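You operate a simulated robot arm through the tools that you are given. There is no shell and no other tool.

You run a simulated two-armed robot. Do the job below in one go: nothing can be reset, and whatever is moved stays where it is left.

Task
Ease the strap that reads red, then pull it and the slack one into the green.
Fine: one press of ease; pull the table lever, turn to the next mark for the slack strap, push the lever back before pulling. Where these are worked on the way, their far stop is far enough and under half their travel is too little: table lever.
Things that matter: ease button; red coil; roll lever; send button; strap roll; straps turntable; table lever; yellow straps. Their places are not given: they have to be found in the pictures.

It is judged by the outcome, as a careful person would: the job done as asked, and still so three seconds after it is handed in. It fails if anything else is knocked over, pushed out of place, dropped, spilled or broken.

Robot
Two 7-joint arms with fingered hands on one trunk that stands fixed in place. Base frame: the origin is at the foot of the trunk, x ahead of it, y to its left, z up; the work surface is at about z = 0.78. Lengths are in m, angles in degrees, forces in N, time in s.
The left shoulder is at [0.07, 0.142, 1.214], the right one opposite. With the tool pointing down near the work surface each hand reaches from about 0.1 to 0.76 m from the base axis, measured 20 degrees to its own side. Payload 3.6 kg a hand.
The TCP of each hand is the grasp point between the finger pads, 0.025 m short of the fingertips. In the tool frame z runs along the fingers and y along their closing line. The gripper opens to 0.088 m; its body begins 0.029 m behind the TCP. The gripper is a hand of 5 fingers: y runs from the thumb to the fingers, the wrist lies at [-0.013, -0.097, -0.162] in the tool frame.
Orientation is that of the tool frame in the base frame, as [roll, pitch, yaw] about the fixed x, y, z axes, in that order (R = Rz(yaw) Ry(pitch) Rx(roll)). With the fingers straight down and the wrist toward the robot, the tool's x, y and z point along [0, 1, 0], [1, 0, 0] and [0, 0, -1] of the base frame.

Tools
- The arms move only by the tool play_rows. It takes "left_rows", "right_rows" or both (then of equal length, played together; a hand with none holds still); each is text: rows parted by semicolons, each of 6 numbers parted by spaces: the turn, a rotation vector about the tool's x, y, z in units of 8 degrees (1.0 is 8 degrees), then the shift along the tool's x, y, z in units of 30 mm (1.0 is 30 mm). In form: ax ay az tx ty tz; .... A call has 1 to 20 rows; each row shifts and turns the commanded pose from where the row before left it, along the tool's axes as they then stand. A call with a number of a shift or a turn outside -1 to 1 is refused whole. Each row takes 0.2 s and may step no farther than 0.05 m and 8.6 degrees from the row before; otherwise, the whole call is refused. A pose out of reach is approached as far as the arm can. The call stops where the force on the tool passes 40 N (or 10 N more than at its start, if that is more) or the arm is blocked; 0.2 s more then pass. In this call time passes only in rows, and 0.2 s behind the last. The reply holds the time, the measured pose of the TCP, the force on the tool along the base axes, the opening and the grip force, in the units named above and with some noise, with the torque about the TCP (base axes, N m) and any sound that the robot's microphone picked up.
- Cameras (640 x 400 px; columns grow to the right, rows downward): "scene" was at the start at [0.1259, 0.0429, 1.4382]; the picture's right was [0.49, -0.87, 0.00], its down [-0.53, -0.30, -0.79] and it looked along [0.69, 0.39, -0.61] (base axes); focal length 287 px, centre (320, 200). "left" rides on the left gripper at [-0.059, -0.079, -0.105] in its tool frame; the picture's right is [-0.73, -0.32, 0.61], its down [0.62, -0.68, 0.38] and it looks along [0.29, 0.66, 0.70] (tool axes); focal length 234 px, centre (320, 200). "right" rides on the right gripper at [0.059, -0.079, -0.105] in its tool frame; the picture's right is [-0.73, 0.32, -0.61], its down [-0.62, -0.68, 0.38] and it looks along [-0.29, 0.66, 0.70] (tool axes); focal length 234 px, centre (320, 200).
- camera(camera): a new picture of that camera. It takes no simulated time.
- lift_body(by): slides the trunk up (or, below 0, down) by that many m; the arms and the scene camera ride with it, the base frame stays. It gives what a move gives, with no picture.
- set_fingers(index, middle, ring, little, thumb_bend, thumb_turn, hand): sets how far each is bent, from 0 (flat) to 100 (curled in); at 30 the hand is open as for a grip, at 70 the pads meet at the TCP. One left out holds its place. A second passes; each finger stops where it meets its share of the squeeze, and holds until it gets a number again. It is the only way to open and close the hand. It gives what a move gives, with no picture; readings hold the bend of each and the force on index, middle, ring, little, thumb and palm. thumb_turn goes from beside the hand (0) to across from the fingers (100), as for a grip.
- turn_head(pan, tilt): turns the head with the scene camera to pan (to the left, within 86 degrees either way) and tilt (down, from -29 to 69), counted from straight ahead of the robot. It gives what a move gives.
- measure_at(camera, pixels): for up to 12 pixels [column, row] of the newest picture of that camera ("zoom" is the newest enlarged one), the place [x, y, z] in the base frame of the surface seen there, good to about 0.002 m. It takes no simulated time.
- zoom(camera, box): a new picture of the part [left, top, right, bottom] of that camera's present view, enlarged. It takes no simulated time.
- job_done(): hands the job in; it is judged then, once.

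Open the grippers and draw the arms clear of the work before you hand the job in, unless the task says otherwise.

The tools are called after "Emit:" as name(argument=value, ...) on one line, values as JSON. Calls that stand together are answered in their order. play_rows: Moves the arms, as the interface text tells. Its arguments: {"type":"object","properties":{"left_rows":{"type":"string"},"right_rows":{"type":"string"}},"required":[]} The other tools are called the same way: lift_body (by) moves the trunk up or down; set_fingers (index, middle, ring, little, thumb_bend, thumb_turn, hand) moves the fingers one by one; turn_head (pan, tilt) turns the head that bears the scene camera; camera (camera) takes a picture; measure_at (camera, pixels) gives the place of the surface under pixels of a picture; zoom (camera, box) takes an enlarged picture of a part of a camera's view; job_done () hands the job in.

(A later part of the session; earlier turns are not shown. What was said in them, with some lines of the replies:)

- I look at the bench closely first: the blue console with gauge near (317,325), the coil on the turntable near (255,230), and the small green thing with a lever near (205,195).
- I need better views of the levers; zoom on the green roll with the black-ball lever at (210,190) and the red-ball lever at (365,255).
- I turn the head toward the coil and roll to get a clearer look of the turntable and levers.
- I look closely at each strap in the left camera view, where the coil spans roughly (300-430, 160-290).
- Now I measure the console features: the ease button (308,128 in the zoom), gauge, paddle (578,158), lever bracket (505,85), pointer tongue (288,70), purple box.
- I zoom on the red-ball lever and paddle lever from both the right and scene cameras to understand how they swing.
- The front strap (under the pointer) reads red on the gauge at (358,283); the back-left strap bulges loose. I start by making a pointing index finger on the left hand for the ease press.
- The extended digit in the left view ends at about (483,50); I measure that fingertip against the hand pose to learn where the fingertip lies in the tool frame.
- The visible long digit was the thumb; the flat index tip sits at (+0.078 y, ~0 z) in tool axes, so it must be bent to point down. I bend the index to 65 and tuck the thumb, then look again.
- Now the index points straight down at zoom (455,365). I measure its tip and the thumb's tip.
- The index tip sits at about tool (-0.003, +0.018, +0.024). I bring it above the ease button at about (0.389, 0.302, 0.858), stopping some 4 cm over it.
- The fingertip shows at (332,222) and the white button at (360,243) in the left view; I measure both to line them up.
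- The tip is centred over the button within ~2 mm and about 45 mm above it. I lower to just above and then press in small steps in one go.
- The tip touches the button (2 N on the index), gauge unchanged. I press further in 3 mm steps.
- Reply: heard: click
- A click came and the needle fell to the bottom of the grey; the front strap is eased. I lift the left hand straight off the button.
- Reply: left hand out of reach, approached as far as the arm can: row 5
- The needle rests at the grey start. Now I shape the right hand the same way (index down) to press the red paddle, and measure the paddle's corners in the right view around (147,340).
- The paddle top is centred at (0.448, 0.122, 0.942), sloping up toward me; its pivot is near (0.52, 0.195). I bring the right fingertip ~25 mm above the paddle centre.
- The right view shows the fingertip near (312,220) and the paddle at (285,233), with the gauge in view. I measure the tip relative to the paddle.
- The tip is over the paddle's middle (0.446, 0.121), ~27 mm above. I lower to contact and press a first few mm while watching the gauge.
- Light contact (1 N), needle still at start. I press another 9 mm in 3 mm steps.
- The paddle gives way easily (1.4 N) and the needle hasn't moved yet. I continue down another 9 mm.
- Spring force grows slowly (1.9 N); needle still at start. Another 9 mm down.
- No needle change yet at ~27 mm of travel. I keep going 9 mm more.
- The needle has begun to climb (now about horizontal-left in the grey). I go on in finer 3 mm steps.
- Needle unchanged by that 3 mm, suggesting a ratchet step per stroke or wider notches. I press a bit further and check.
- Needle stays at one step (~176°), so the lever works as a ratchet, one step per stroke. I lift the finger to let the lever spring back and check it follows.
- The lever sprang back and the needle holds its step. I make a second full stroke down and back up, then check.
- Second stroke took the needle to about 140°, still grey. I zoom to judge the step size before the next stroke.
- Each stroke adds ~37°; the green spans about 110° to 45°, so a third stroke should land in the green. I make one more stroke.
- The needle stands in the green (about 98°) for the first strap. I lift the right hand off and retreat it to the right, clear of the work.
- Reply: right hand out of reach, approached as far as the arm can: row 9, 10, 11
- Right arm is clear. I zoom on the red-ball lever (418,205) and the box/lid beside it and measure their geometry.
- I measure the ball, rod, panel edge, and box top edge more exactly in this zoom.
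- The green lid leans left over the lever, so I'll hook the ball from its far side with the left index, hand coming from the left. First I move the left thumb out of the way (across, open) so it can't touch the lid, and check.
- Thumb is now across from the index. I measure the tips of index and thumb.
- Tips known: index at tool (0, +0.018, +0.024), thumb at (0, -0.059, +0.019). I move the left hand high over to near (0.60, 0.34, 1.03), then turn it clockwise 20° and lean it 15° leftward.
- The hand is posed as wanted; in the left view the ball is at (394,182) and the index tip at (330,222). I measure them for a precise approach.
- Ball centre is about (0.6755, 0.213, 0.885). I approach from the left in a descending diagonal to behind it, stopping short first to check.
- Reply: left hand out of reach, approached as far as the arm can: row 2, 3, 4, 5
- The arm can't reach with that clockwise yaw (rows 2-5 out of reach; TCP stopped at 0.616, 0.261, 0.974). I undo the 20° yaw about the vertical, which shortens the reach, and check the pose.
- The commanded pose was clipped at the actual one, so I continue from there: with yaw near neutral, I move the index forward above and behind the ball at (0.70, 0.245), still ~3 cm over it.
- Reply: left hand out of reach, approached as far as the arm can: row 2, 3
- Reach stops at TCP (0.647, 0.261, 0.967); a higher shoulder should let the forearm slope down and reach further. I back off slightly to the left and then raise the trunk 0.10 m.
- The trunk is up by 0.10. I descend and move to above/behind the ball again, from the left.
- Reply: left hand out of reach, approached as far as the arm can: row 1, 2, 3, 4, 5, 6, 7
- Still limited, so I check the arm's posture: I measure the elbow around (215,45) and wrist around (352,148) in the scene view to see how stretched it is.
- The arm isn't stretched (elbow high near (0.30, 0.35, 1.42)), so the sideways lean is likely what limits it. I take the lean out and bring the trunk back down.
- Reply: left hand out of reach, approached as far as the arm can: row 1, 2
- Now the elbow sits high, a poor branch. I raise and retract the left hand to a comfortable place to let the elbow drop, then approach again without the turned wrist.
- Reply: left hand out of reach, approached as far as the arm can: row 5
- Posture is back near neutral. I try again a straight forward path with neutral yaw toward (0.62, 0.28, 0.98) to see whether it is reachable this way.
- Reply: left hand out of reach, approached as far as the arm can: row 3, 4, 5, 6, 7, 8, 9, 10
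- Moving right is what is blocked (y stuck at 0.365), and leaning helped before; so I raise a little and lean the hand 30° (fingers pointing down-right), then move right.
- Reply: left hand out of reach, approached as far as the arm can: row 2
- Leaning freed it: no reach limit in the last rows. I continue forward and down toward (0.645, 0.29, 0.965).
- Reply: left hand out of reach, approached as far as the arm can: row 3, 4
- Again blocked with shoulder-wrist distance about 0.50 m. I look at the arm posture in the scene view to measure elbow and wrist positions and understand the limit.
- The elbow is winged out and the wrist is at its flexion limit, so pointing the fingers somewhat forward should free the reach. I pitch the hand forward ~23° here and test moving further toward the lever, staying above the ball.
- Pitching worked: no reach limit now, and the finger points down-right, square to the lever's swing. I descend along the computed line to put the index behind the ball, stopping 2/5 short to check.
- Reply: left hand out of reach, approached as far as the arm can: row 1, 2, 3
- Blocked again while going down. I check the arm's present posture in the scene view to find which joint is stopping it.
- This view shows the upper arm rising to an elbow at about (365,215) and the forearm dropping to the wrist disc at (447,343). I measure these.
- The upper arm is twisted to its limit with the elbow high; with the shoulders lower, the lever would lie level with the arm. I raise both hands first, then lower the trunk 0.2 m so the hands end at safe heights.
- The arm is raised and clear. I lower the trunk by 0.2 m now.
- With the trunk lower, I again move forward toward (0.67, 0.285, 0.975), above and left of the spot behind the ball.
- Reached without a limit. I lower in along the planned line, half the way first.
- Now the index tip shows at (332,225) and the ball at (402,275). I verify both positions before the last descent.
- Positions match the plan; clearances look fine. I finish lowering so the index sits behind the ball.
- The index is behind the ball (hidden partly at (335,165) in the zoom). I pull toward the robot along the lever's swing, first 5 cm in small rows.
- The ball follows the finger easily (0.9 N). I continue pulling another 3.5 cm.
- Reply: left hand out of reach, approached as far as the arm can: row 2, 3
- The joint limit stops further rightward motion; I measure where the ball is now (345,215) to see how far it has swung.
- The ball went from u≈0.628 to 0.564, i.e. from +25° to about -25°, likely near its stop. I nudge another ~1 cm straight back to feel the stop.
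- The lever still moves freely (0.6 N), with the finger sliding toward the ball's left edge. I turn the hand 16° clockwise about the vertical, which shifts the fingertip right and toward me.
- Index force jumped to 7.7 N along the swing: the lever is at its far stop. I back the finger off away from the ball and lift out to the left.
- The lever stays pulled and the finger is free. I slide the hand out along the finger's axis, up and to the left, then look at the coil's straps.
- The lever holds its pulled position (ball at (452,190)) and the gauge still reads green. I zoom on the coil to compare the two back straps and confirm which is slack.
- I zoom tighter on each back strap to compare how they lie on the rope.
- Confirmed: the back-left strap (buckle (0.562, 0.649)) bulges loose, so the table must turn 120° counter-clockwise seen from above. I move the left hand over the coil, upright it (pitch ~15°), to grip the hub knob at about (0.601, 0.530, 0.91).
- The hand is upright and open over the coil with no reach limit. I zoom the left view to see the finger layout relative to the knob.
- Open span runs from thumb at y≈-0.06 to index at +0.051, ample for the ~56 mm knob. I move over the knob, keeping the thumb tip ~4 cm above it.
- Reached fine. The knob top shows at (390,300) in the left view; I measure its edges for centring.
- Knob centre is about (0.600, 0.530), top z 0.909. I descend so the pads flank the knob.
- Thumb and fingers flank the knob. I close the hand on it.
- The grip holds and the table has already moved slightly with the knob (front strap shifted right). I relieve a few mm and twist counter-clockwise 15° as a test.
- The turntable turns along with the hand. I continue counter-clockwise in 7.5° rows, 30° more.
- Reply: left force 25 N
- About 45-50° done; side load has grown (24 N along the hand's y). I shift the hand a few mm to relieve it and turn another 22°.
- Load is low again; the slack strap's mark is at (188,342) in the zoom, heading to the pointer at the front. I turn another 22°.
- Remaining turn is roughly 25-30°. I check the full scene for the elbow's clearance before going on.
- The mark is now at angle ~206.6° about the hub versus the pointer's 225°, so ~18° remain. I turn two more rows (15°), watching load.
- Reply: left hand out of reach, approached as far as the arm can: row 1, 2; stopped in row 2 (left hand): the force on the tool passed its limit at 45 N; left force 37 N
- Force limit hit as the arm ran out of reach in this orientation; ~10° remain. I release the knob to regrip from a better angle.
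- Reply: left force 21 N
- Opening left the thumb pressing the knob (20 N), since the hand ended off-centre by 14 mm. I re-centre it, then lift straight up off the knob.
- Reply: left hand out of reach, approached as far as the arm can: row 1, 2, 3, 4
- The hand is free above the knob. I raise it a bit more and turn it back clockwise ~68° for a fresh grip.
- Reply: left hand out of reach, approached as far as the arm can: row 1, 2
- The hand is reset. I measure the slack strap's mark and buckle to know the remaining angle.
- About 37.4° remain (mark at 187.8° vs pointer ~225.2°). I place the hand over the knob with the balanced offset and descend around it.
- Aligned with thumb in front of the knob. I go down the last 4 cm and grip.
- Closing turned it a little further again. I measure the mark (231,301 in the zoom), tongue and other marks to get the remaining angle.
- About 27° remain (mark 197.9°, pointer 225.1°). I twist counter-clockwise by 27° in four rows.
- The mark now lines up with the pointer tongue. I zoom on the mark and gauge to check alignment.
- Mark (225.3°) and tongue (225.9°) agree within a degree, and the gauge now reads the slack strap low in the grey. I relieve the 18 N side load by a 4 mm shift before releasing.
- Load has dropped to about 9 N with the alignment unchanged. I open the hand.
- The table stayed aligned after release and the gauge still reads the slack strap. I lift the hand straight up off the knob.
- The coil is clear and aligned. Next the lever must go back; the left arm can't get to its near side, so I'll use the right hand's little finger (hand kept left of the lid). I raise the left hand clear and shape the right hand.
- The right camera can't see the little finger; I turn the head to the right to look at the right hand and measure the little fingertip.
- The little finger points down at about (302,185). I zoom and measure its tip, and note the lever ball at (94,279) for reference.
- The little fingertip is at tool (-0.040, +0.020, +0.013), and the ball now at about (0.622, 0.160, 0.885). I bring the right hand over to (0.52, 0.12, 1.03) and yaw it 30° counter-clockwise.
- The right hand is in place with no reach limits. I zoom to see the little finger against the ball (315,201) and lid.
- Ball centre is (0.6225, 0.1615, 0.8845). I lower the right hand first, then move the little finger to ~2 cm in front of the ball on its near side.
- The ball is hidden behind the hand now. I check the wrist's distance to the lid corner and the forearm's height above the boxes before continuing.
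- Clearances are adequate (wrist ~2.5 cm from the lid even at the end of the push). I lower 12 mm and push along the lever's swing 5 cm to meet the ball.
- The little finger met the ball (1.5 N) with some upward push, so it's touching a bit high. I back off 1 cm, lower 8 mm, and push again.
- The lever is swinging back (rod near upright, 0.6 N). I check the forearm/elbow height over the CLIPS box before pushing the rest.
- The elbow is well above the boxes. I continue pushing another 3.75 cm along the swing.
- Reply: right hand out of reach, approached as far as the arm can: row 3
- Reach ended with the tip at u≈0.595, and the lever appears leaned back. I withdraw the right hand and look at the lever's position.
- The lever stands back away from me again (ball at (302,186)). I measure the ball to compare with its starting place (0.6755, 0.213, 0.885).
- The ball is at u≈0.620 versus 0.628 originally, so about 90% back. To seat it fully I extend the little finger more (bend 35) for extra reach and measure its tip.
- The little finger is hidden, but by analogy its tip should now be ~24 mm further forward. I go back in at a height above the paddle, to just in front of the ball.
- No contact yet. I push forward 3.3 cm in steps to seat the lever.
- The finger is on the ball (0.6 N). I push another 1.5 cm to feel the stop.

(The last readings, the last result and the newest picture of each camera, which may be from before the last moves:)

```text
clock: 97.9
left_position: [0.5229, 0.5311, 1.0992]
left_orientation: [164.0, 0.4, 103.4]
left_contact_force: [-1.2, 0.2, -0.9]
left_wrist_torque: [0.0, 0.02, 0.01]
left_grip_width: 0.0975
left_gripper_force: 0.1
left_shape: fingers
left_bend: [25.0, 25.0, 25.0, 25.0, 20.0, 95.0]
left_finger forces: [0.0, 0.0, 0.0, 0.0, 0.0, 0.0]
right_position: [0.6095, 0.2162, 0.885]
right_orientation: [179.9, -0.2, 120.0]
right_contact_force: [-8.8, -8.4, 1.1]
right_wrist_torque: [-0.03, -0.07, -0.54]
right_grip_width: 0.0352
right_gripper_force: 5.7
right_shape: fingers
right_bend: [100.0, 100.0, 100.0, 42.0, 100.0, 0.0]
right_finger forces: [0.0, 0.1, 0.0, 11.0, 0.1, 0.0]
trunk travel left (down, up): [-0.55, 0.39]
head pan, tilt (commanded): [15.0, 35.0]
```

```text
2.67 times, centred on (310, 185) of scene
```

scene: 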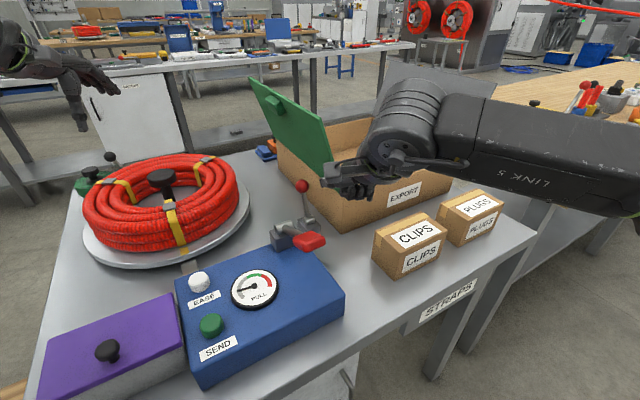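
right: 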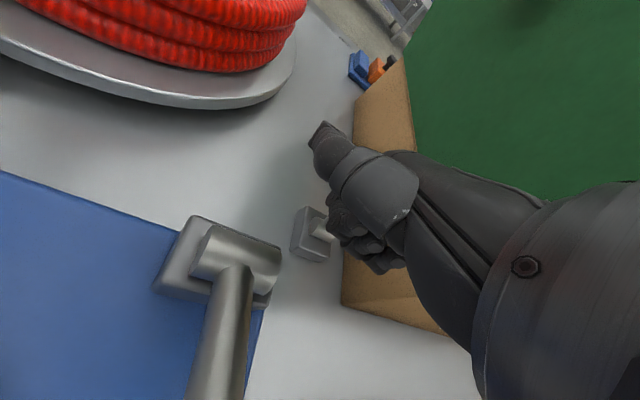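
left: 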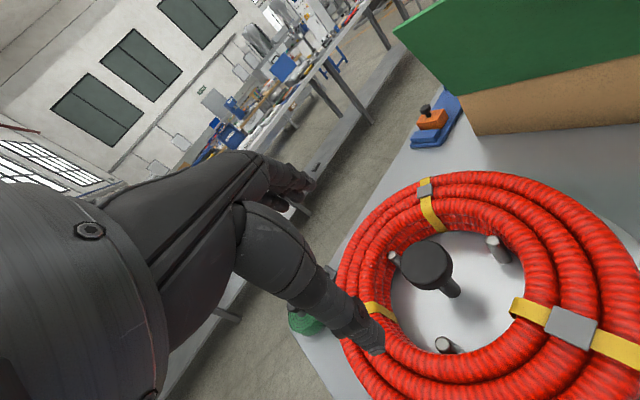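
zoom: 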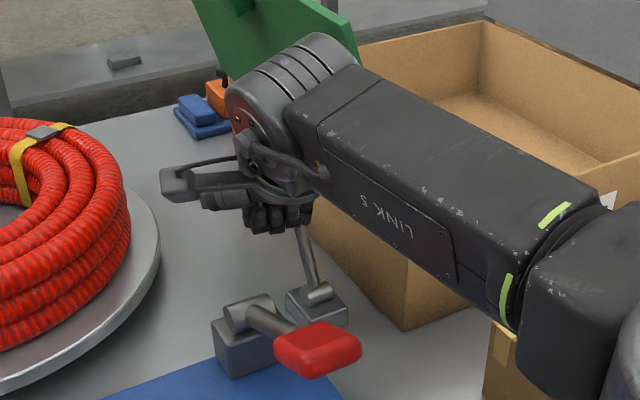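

11 N straight back along the swing: the lever is home at its stop. I withdraw the right hand the same way and check lever, mark and gauge.

Emit:
play_rows(right_rows="0 0 0 -0.2 -0.75 0; 0 0 0 -0.2 -0.75 -0.3; 0 0 0 -0.1 -0.4 -0.8; 0 0 0 -0.1 -0.4 -0.8; 0 0 0 -0.1 -0.4 -0.8; 0 0 0 -0.3 -0.6 -0.5; 0 0 0 -0.6 -0.6 -0.3; 0 0 0 -0.6 -0.6 0; 0 0 0 -0.6 -0.6 0")

Emit:
camera(camera="scene")

Emit:
zoom(camera="scene", box=[60, 140, 260, 290])

Emit:
zoom(camera="scene", box=[220, 160, 350, 320])

```text
clock: 99.9
left_position: [0.5241, 0.5334, 1.097]
left_orientation: [163.9, 0.5, 103.5]
left_contact_force: [0.5, 0.1, 0.3]
left_wrist_torque: [0.0, 0.0, 0.06]
left_grip_width: 0.0978
left_gripper_force: 0.1
left_shape: fingers
left_bend: [25.0, 25.0, 25.0, 25.0, 20.0, 95.0]
left_finger forces: [0.0, 0.1, 0.1, 0.0, 0.1, 0.0]
right_position: [0.5214, 0.0689, 0.9872]
right_orientation: [-179.8, 0.0, 120.0]
right_contact_force: [0.1, 0.3, -0.6]
right_wrist_torque: [-0.01, 0.04, 0.02]
right_grip_width: 0.0353
right_gripper_force: 0.1
right_shape: fingers
right_bend: [100.0, 100.0, 100.0, 35.0, 100.0, 0.0]
right_finger forces: [0.1, 0.1, 0.0, 0.1, 0.0, 0.0]
trunk travel left (down, up): [-0.55, 0.39]
head pan, tilt (commanded): [15.0, 35.0]
```

```text
taken
```

scene: 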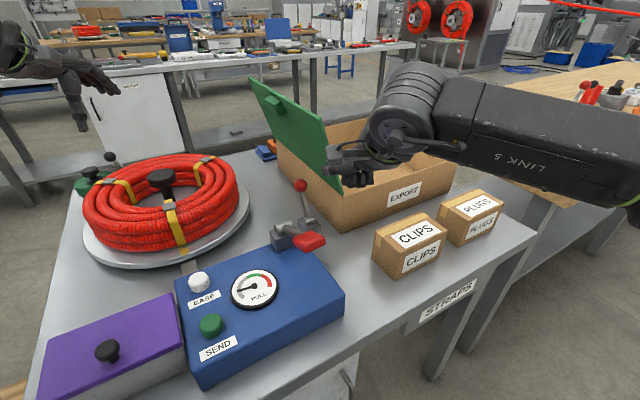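

```text
2.67 times, centred on (160, 215) of scene
```

zoom: 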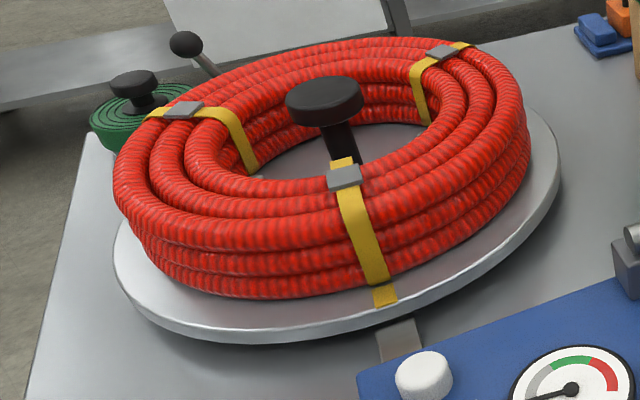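

```text
2.50 times, centred on (285, 240) of scene
```

zoom: 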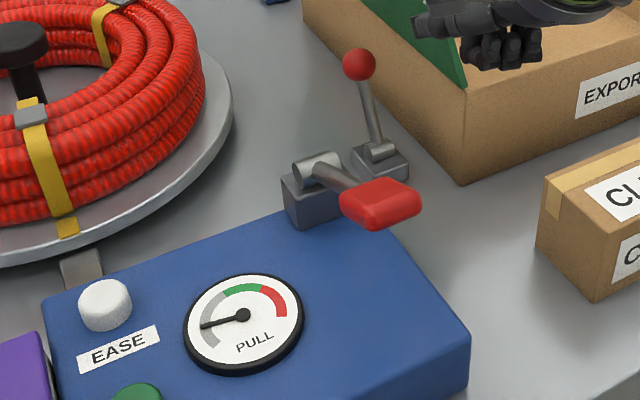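

The mark is still aligned with the tongue and the gauge reads low for the slack strap. I confirm the ball's position, then plan the paddle strokes.

Emit:
measure_at(camera="scene", pixels=[[301, 185], [309, 242], [300, 245], [316, 237], [303, 232], [320, 245], [306, 250]])

Emit:
set_fingers(hand="right", index=60, middle=100, ring=100, little=100, thumb_bend=100, thumb_turn=0)

Emit:
camera(camera="right")

```text
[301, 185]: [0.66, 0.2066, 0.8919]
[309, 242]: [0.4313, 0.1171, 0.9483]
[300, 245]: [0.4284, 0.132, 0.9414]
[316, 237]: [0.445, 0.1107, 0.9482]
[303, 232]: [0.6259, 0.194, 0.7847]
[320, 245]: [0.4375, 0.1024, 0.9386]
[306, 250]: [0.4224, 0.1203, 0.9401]
```

```text
clock: 100.9
left_position: [0.5248, 0.5333, 1.097]
left_orientation: [164.0, 0.6, 103.4]
left_contact_force: [-0.9, 0.1, -0.5]
left_wrist_torque: [0.01, -0.01, 0.0]
left_grip_width: 0.0976
left_gripper_force: 0.1
left_shape: fingers
left_bend: [25.0, 25.0, 25.0, 25.0, 20.0, 95.0]
left_finger forces: [0.1, 0.0, 0.0, 0.0, 0.1, 0.0]
right_position: [0.5212, 0.0701, 0.9876]
right_orientation: [-179.9, -0.1, 120.0]
right_contact_force: [-0.1, 0.1, 0.5]
right_wrist_torque: [0.0, 0.0, -0.01]
right_grip_width: 0.0464
right_gripper_force: 0.0
right_shape: fingers
right_bend: [60.0, 100.0, 100.0, 100.0, 100.0, 0.0]
right_finger forces: [0.0, 0.0, 0.1, 0.0, 0.0, 0.0]
trunk travel left (down, up): [-0.55, 0.39]
head pan, tilt (commanded): [15.0, 35.0]
```

```text
taken
```

right: 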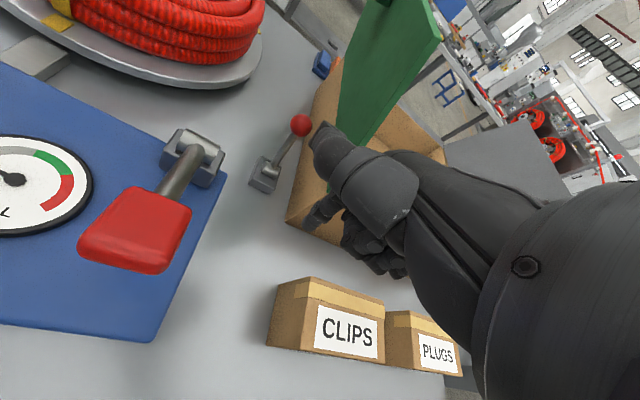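

Ball is back at its start (u≈0.626). I pull the right hand back a little and raise the trunk to the original height, where the paddle strokes worked before.

Emit:
play_rows(right_rows="0 0 0 0 -0.8 -0.5; 0 0 0 0 -0.8 -0.3")

Emit:
lift_body(by=0.2)

Emit:
camera(camera="scene")

Emit:
camera(camera="right")

```text
clock: 101.5
left_position: [0.5228, 0.5337, 1.098]
left_orientation: [164.0, 0.7, 103.4]
left_contact_force: [-0.7, -0.3, 0.5]
left_wrist_torque: [0.0, 0.01, -0.01]
left_grip_width: 0.0978
left_gripper_force: 0.1
left_shape: fingers
left_bend: [25.0, 25.0, 25.0, 25.0, 20.0, 95.0]
left_finger forces: [0.0, 0.0, 0.1, 0.0, 0.0, 0.1]
right_position: [0.4782, 0.0455, 1.0135]
right_orientation: [-179.9, -0.1, 120.0]
right_contact_force: [-0.1, -0.3, -0.2]
right_wrist_torque: [0.03, 0.05, 0.01]
right_grip_width: 0.0464
right_gripper_force: 0.1
right_shape: fingers
right_bend: [60.0, 100.0, 100.0, 100.0, 100.0, 0.0]
right_finger forces: [0.0, 0.1, 0.1, 0.0, 0.0, 0.0]
trunk travel left (down, up): [-0.55, 0.39]
head pan, tilt (commanded): [15.0, 35.0]
```

```text
clock: 103.6
left_position: [0.5246, 0.5335, 1.2973]
left_orientation: [163.9, 0.5, 103.4]
left_contact_force: [-0.5, 0.3, 0.3]
left_wrist_torque: [0.0, 0.02, -0.02]
left_grip_width: 0.0979
left_gripper_force: 0.1
left_shape: fingers
left_bend: [25.0, 25.0, 25.0, 25.0, 20.0, 95.0]
left_finger forces: [0.1, 0.0, 0.0, 0.1, 0.0, 0.1]
right_position: [0.4795, 0.0461, 1.212]
right_orientation: [-179.9, -0.1, 120.0]
right_contact_force: [-0.4, -0.9, 0.4]
right_wrist_torque: [0.02, -0.01, 0.0]
right_grip_width: 0.0464
right_gripper_force: 0.1
right_shape: fingers
right_bend: [60.0, 100.0, 100.0, 100.0, 100.0, 0.0]
right_finger forces: [0.1, 0.0, 0.1, 0.0, 0.0, 0.1]
trunk travel left (down, up): [-0.75, 0.19]
head pan, tilt (commanded): [15.0, 35.0]
```

```text
taken
```

scene: 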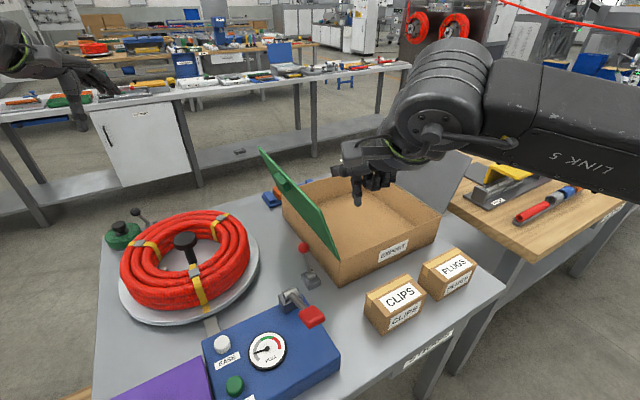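

```text
taken
```

right: 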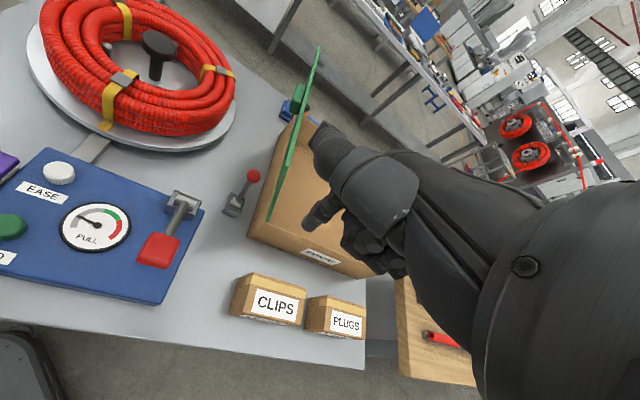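

The trunk is back up and the view is good. I turn the right hand back to neutral yaw and bring its index over the paddle as before.

Emit:
play_rows(right_rows="0 0 0.9375 0 0 0; 0 0 0.9375 0 0 0; 0 0 0.9375 0 0 0; 0 0 0.9375 0 0 0; 0 0 0 0.3 -0.215 0.909; 0 0 0 0.3 -0.215 0.909; 0 0 0 0.3 -0.215 0.909; 0 0 0 0.3 -0.215 0.909; 0 0 0 0.3 -0.215 0.909; 0 0 0 0.3 -0.215 0.909; 0 0 0 0.3 -0.215 0.909; 0 0 0 0.3 -0.215 0.909")

Emit:
camera(camera="right")

Emit:
measure_at(camera="right", pixels=[[309, 223], [314, 214], [285, 232], [308, 250], [276, 258]])

```text
clock: 106.2
left_position: [0.5244, 0.5343, 1.297]
left_orientation: [164.1, 0.6, 103.5]
left_contact_force: [0.7, 0.4, -0.4]
left_wrist_torque: [-0.01, 0.0, 0.0]
left_grip_width: 0.0978
left_gripper_force: 0.0
left_shape: fingers
left_bend: [25.0, 25.0, 25.0, 25.0, 20.0, 95.0]
left_finger forces: [0.0, 0.1, 0.0, 0.1, 0.0, 0.1]
right_position: [0.4269, 0.1192, 0.9919]
right_orientation: [-179.9, 0.1, 90.0]
right_contact_force: [-0.3, 0.5, 0.3]
right_wrist_torque: [0.03, 0.04, 0.0]
right_grip_width: 0.0465
right_gripper_force: 0.1
right_shape: fingers
right_bend: [60.0, 100.0, 100.0, 100.0, 100.0, 0.0]
right_finger forces: [0.0, 0.0, 0.0, 0.0, 0.0, 0.0]
trunk travel left (down, up): [-0.75, 0.19]
head pan, tilt (commanded): [15.0, 35.0]
```

```text
taken
```

right: 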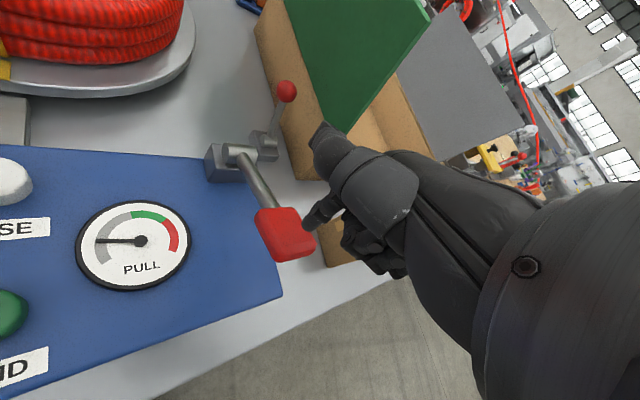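

```text
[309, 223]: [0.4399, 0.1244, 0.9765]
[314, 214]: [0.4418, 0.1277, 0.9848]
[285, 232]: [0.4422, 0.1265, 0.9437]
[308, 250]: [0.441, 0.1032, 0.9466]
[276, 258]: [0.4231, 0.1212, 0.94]
```

Same setup as before; the needle is about one step up (~176°). I make one full stroke and check.

Emit:
play_rows(right_rows="0 0 0 0 0 0.6; 0 0 0 0 0 0.6; 0 0 0 0 0 0.6; 0 0 0 0 0 0.66; 0 0 0 0 0 -0.6; 0 0 0 0 0 -0.6; 0 0 0 0 0 -0.5")

Emit:
zoom(camera="right", box=[60, 180, 210, 300])

Emit:
camera(camera="right")

```text
clock: 107.8
left_position: [0.5239, 0.534, 1.2976]
left_orientation: [164.0, 0.6, 103.4]
left_contact_force: [-0.3, -0.6, 0.7]
left_wrist_torque: [0.01, -0.01, 0.0]
left_grip_width: 0.0979
left_gripper_force: 0.1
left_shape: fingers
left_bend: [25.0, 25.0, 25.0, 25.0, 20.0, 95.0]
left_finger forces: [0.0, 0.0, 0.0, 0.0, 0.0, 0.0]
right_position: [0.426, 0.1183, 0.9709]
right_orientation: [-179.9, 0.0, 90.0]
right_contact_force: [0.1, -0.1, 0.5]
right_wrist_torque: [0.03, -0.01, 0.02]
right_grip_width: 0.046
right_gripper_force: 0.6
right_shape: fingers
right_bend: [59.0, 100.0, 100.0, 100.0, 100.0, 0.0]
right_finger forces: [0.5, 0.1, 0.0, 0.0, 0.1, 0.1]
trunk travel left (down, up): [-0.75, 0.19]
head pan, tilt (commanded): [15.0, 35.0]
```

```text
3.33 times, centred on (135, 240) of right
```

zoom: 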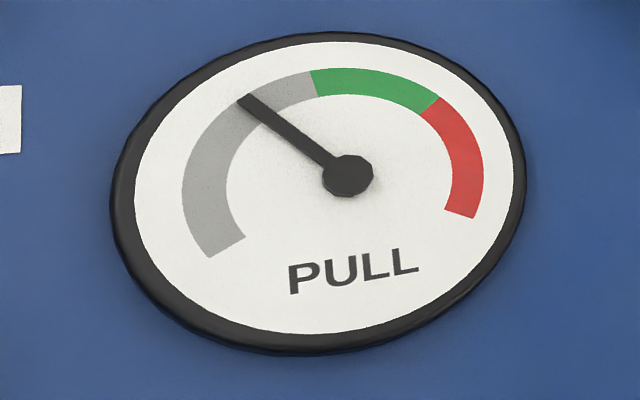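

```text
taken
```

right: 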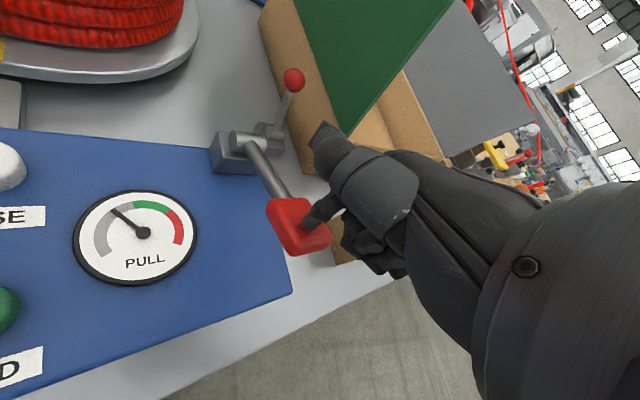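

One stroke raised the needle to ~137°, still grey. One more stroke should land it in the green.

Emit:
play_rows(right_rows="0 0 0 0 0 0.6; 0 0 0 0 0 0.6; 0 0 0 0 0 0.55; 0 0 0 0 0 -0.6; 0 0 0 0 0 -0.6; 0 0 0 0 0 -0.55")

Emit:
zoom(camera="right", box=[60, 180, 210, 300])

```text
clock: 109.2
left_position: [0.525, 0.5325, 1.2979]
left_orientation: [164.0, 0.6, 103.4]
left_contact_force: [0.8, 0.6, 0.3]
left_wrist_torque: [0.02, 0.0, 0.01]
left_grip_width: 0.0976
left_gripper_force: 0.1
left_shape: fingers
left_bend: [25.0, 25.0, 25.0, 25.0, 20.0, 95.0]
left_finger forces: [0.0, 0.0, 0.0, 0.0, 0.0, 0.0]
right_position: [0.4268, 0.1178, 0.9728]
right_orientation: [-180.0, 0.1, 90.0]
right_contact_force: [1.2, -0.1, 0.7]
right_wrist_torque: [0.02, -0.04, 0.03]
right_grip_width: 0.046
right_gripper_force: 0.4
right_shape: fingers
right_bend: [59.0, 100.0, 100.0, 100.0, 100.0, 0.0]
right_finger forces: [0.5, 0.1, 0.0, 0.0, 0.1, 0.0]
trunk travel left (down, up): [-0.75, 0.19]
head pan, tilt (commanded): [15.0, 35.0]
```

```text
3.33 times, centred on (135, 240) of right
```

zoom: 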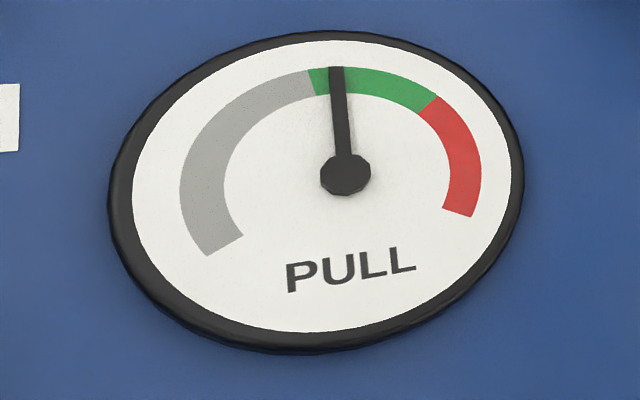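

The needle stands in the green for this strap too. I lift the right hand off the paddle and draw it back toward its starting side.

Emit:
play_rows(right_rows="0 0 0 0 0 -0.8; 0 0 0 0 0 -0.8; 0 0 0 -0.5 -0.2 -0.8; 0 0 0 -1 -0.4 -0.6; 0 0 0 -1 -0.4 -0.6; 0 0 0 -1 -0.4 -0.4; 0 0 0 -1 -0.2 0; 0 0 0 -1 0 0", left_rows="0 0 0 0 -0.8 -0.2; 0 0 0 0 -0.8 -0.2; 0 0 0 0 -0.8 -0.2; 0 0 0 0 -0.8 -0.2; 0 0 0 0 -0.8 -0.2; 0 0 0 0 -0.5 0; 0 0 0 0 -0.3 0; 0 0 0 0 0 0")

Emit:
set_fingers(hand="right", index=30, middle=30, ring=30, little=30, thumb_bend=30, thumb_turn=98)

Emit:
turn_head(pan=35, tilt=45)

Emit:
camera(camera="scene")

```text
clock: 111.0
left_position: [0.4499, 0.5096, 1.2927]
left_orientation: [164.2, 0.9, 102.7]
left_contact_force: [-0.7, 0.0, -0.2]
left_wrist_torque: [0.02, 0.03, 0.01]
left_grip_width: 0.0974
left_gripper_force: 0.1
left_shape: fingers
left_bend: [25.0, 25.0, 25.0, 25.0, 20.0, 95.0]
left_finger forces: [0.1, 0.0, 0.1, 0.0, 0.0, 0.1]
left hand out of reach, approached as far as the arm can: row 4, 5, 6, 7
right_position: [0.3786, -0.049, 1.0908]
right_orientation: [-179.9, -0.1, 90.1]
right_contact_force: [-0.1, -0.7, 0.6]
right_wrist_torque: [0.01, 0.02, 0.0]
right_grip_width: 0.0464
right_gripper_force: 0.0
right_shape: fingers
right_bend: [60.0, 100.0, 100.0, 100.0, 100.0, 0.0]
right_finger forces: [0.0, 0.1, 0.0, 0.1, 0.0, 0.0]
trunk travel left (down, up): [-0.75, 0.19]
head pan, tilt (commanded): [15.0, 35.0]
```

```text
clock: 112.0
left_position: [0.4503, 0.5119, 1.292]
left_orientation: [164.1, 1.1, 102.7]
left_contact_force: [-1.2, 0.2, -0.4]
left_wrist_torque: [0.01, -0.01, -0.01]
left_grip_width: 0.0975
left_gripper_force: 0.1
left_shape: fingers
left_bend: [25.0, 25.0, 25.0, 25.0, 20.0, 95.0]
left_finger forces: [0.0, 0.1, 0.0, 0.0, 0.0, 0.0]
right_position: [0.3798, -0.0463, 1.0896]
right_orientation: [-179.9, 0.0, 89.9]
right_contact_force: [-0.6, 0.2, 0.1]
right_wrist_torque: [-0.01, 0.04, 0.02]
right_grip_width: 0.0848
right_gripper_force: 0.0
right_shape: fingers
right_bend: [30.0, 30.0, 30.0, 30.0, 30.0, 95.0]
right_finger forces: [0.0, 0.0, 0.1, 0.0, 0.1, 0.0]
trunk travel left (down, up): [-0.75, 0.19]
head pan, tilt (commanded): [15.0, 35.0]
```

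```text
clock: 112.9
left_position: [0.4502, 0.5109, 1.291]
left_orientation: [164.1, 1.0, 102.7]
left_contact_force: [-0.6, 1.0, 0.0]
left_wrist_torque: [0.01, 0.0, 0.0]
left_grip_width: 0.0979
left_gripper_force: 0.0
left_shape: fingers
left_bend: [25.0, 25.0, 25.0, 25.0, 20.0, 95.0]
left_finger forces: [0.0, 0.0, 0.0, 0.0, 0.0, 0.1]
right_position: [0.3786, -0.046, 1.0891]
right_orientation: [-180.0, 0.0, 90.1]
right_contact_force: [-1.0, 0.3, -0.1]
right_wrist_torque: [-0.02, -0.01, 0.01]
right_grip_width: 0.0846
right_gripper_force: 0.1
right_shape: fingers
right_bend: [30.0, 30.0, 30.0, 30.0, 30.0, 95.0]
right_finger forces: [0.0, 0.0, 0.1, 0.0, 0.0, 0.1]
trunk travel left (down, up): [-0.75, 0.19]
head pan, tilt (commanded): [35.0, 45.0]
```

```text
taken
```

scene: 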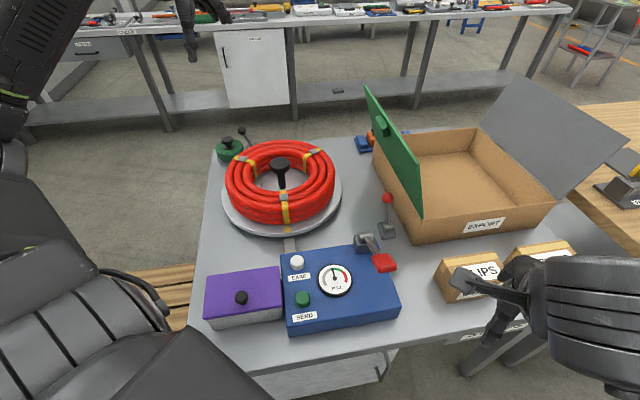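

Everything looks in place: gauge (335,280) upright in the green, lever back, coil aligned. I zoom for a final check of coil, gauge and surroundings.

Emit:
zoom(camera="scene", box=[200, 120, 360, 250])

Emit:
zoom(camera="scene", box=[280, 180, 420, 320])

```text
3.08 times, centred on (280, 185) of scene
```

zoom: 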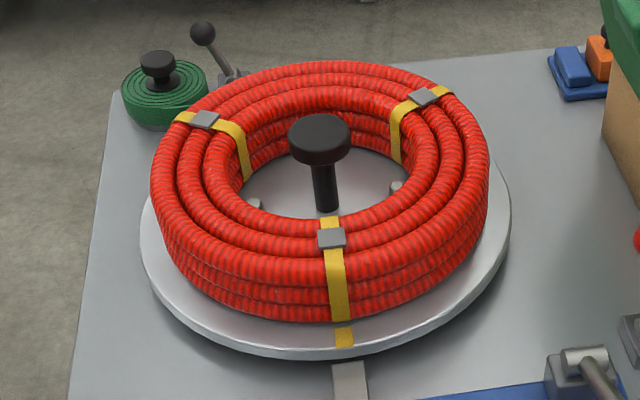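

```text
2.86 times, centred on (350, 250) of scene
```

zoom: 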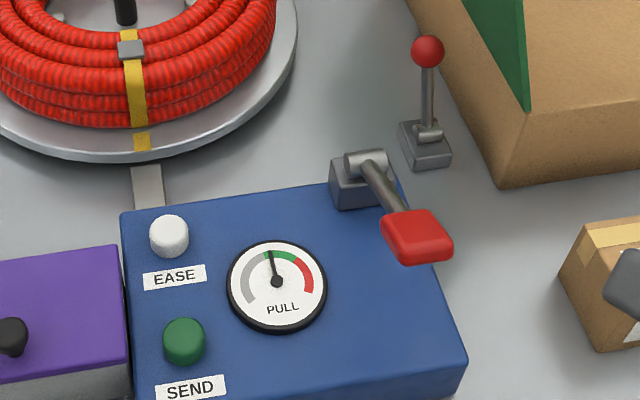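

The needle is in the green with the former slack strap at the pointer, all straps lie snug, and the table lever is back at its stop. Both hands are open and clear, so I hand the job in.

Emit:
job_done()

```text
The job is handed in.
```

The job is handed in. The strap that read red and the slack strap were both pulled into the green.

- **Red strap:** one press of the ease button dropped the gauge to the bottom of the grey. Three strokes of the red paddle on the console brought it into the green.
- **Turning:** I pulled the table lever to its far stop and turned the table 120° counter-clockwise by the hub knob. That brought the slack strap's mark to the pointer, within about a degree.
- **Lever back:** my first push with the right hand left it about 90% back. A second push took it home to its stop before any pulling.
- **Slack strap:** two paddle strokes brought it into the green.

Each strap's reading sits in the first part of the green rather than the middle. I last saw the first strap's reading just before turning the table, because the gauge only reads the strap at the pointer. I never read the third strap, which looked snug throughout.

I did not press the send button. Nothing else on the bench looked moved in the last picture. Both hands were open and clear at hand-in.
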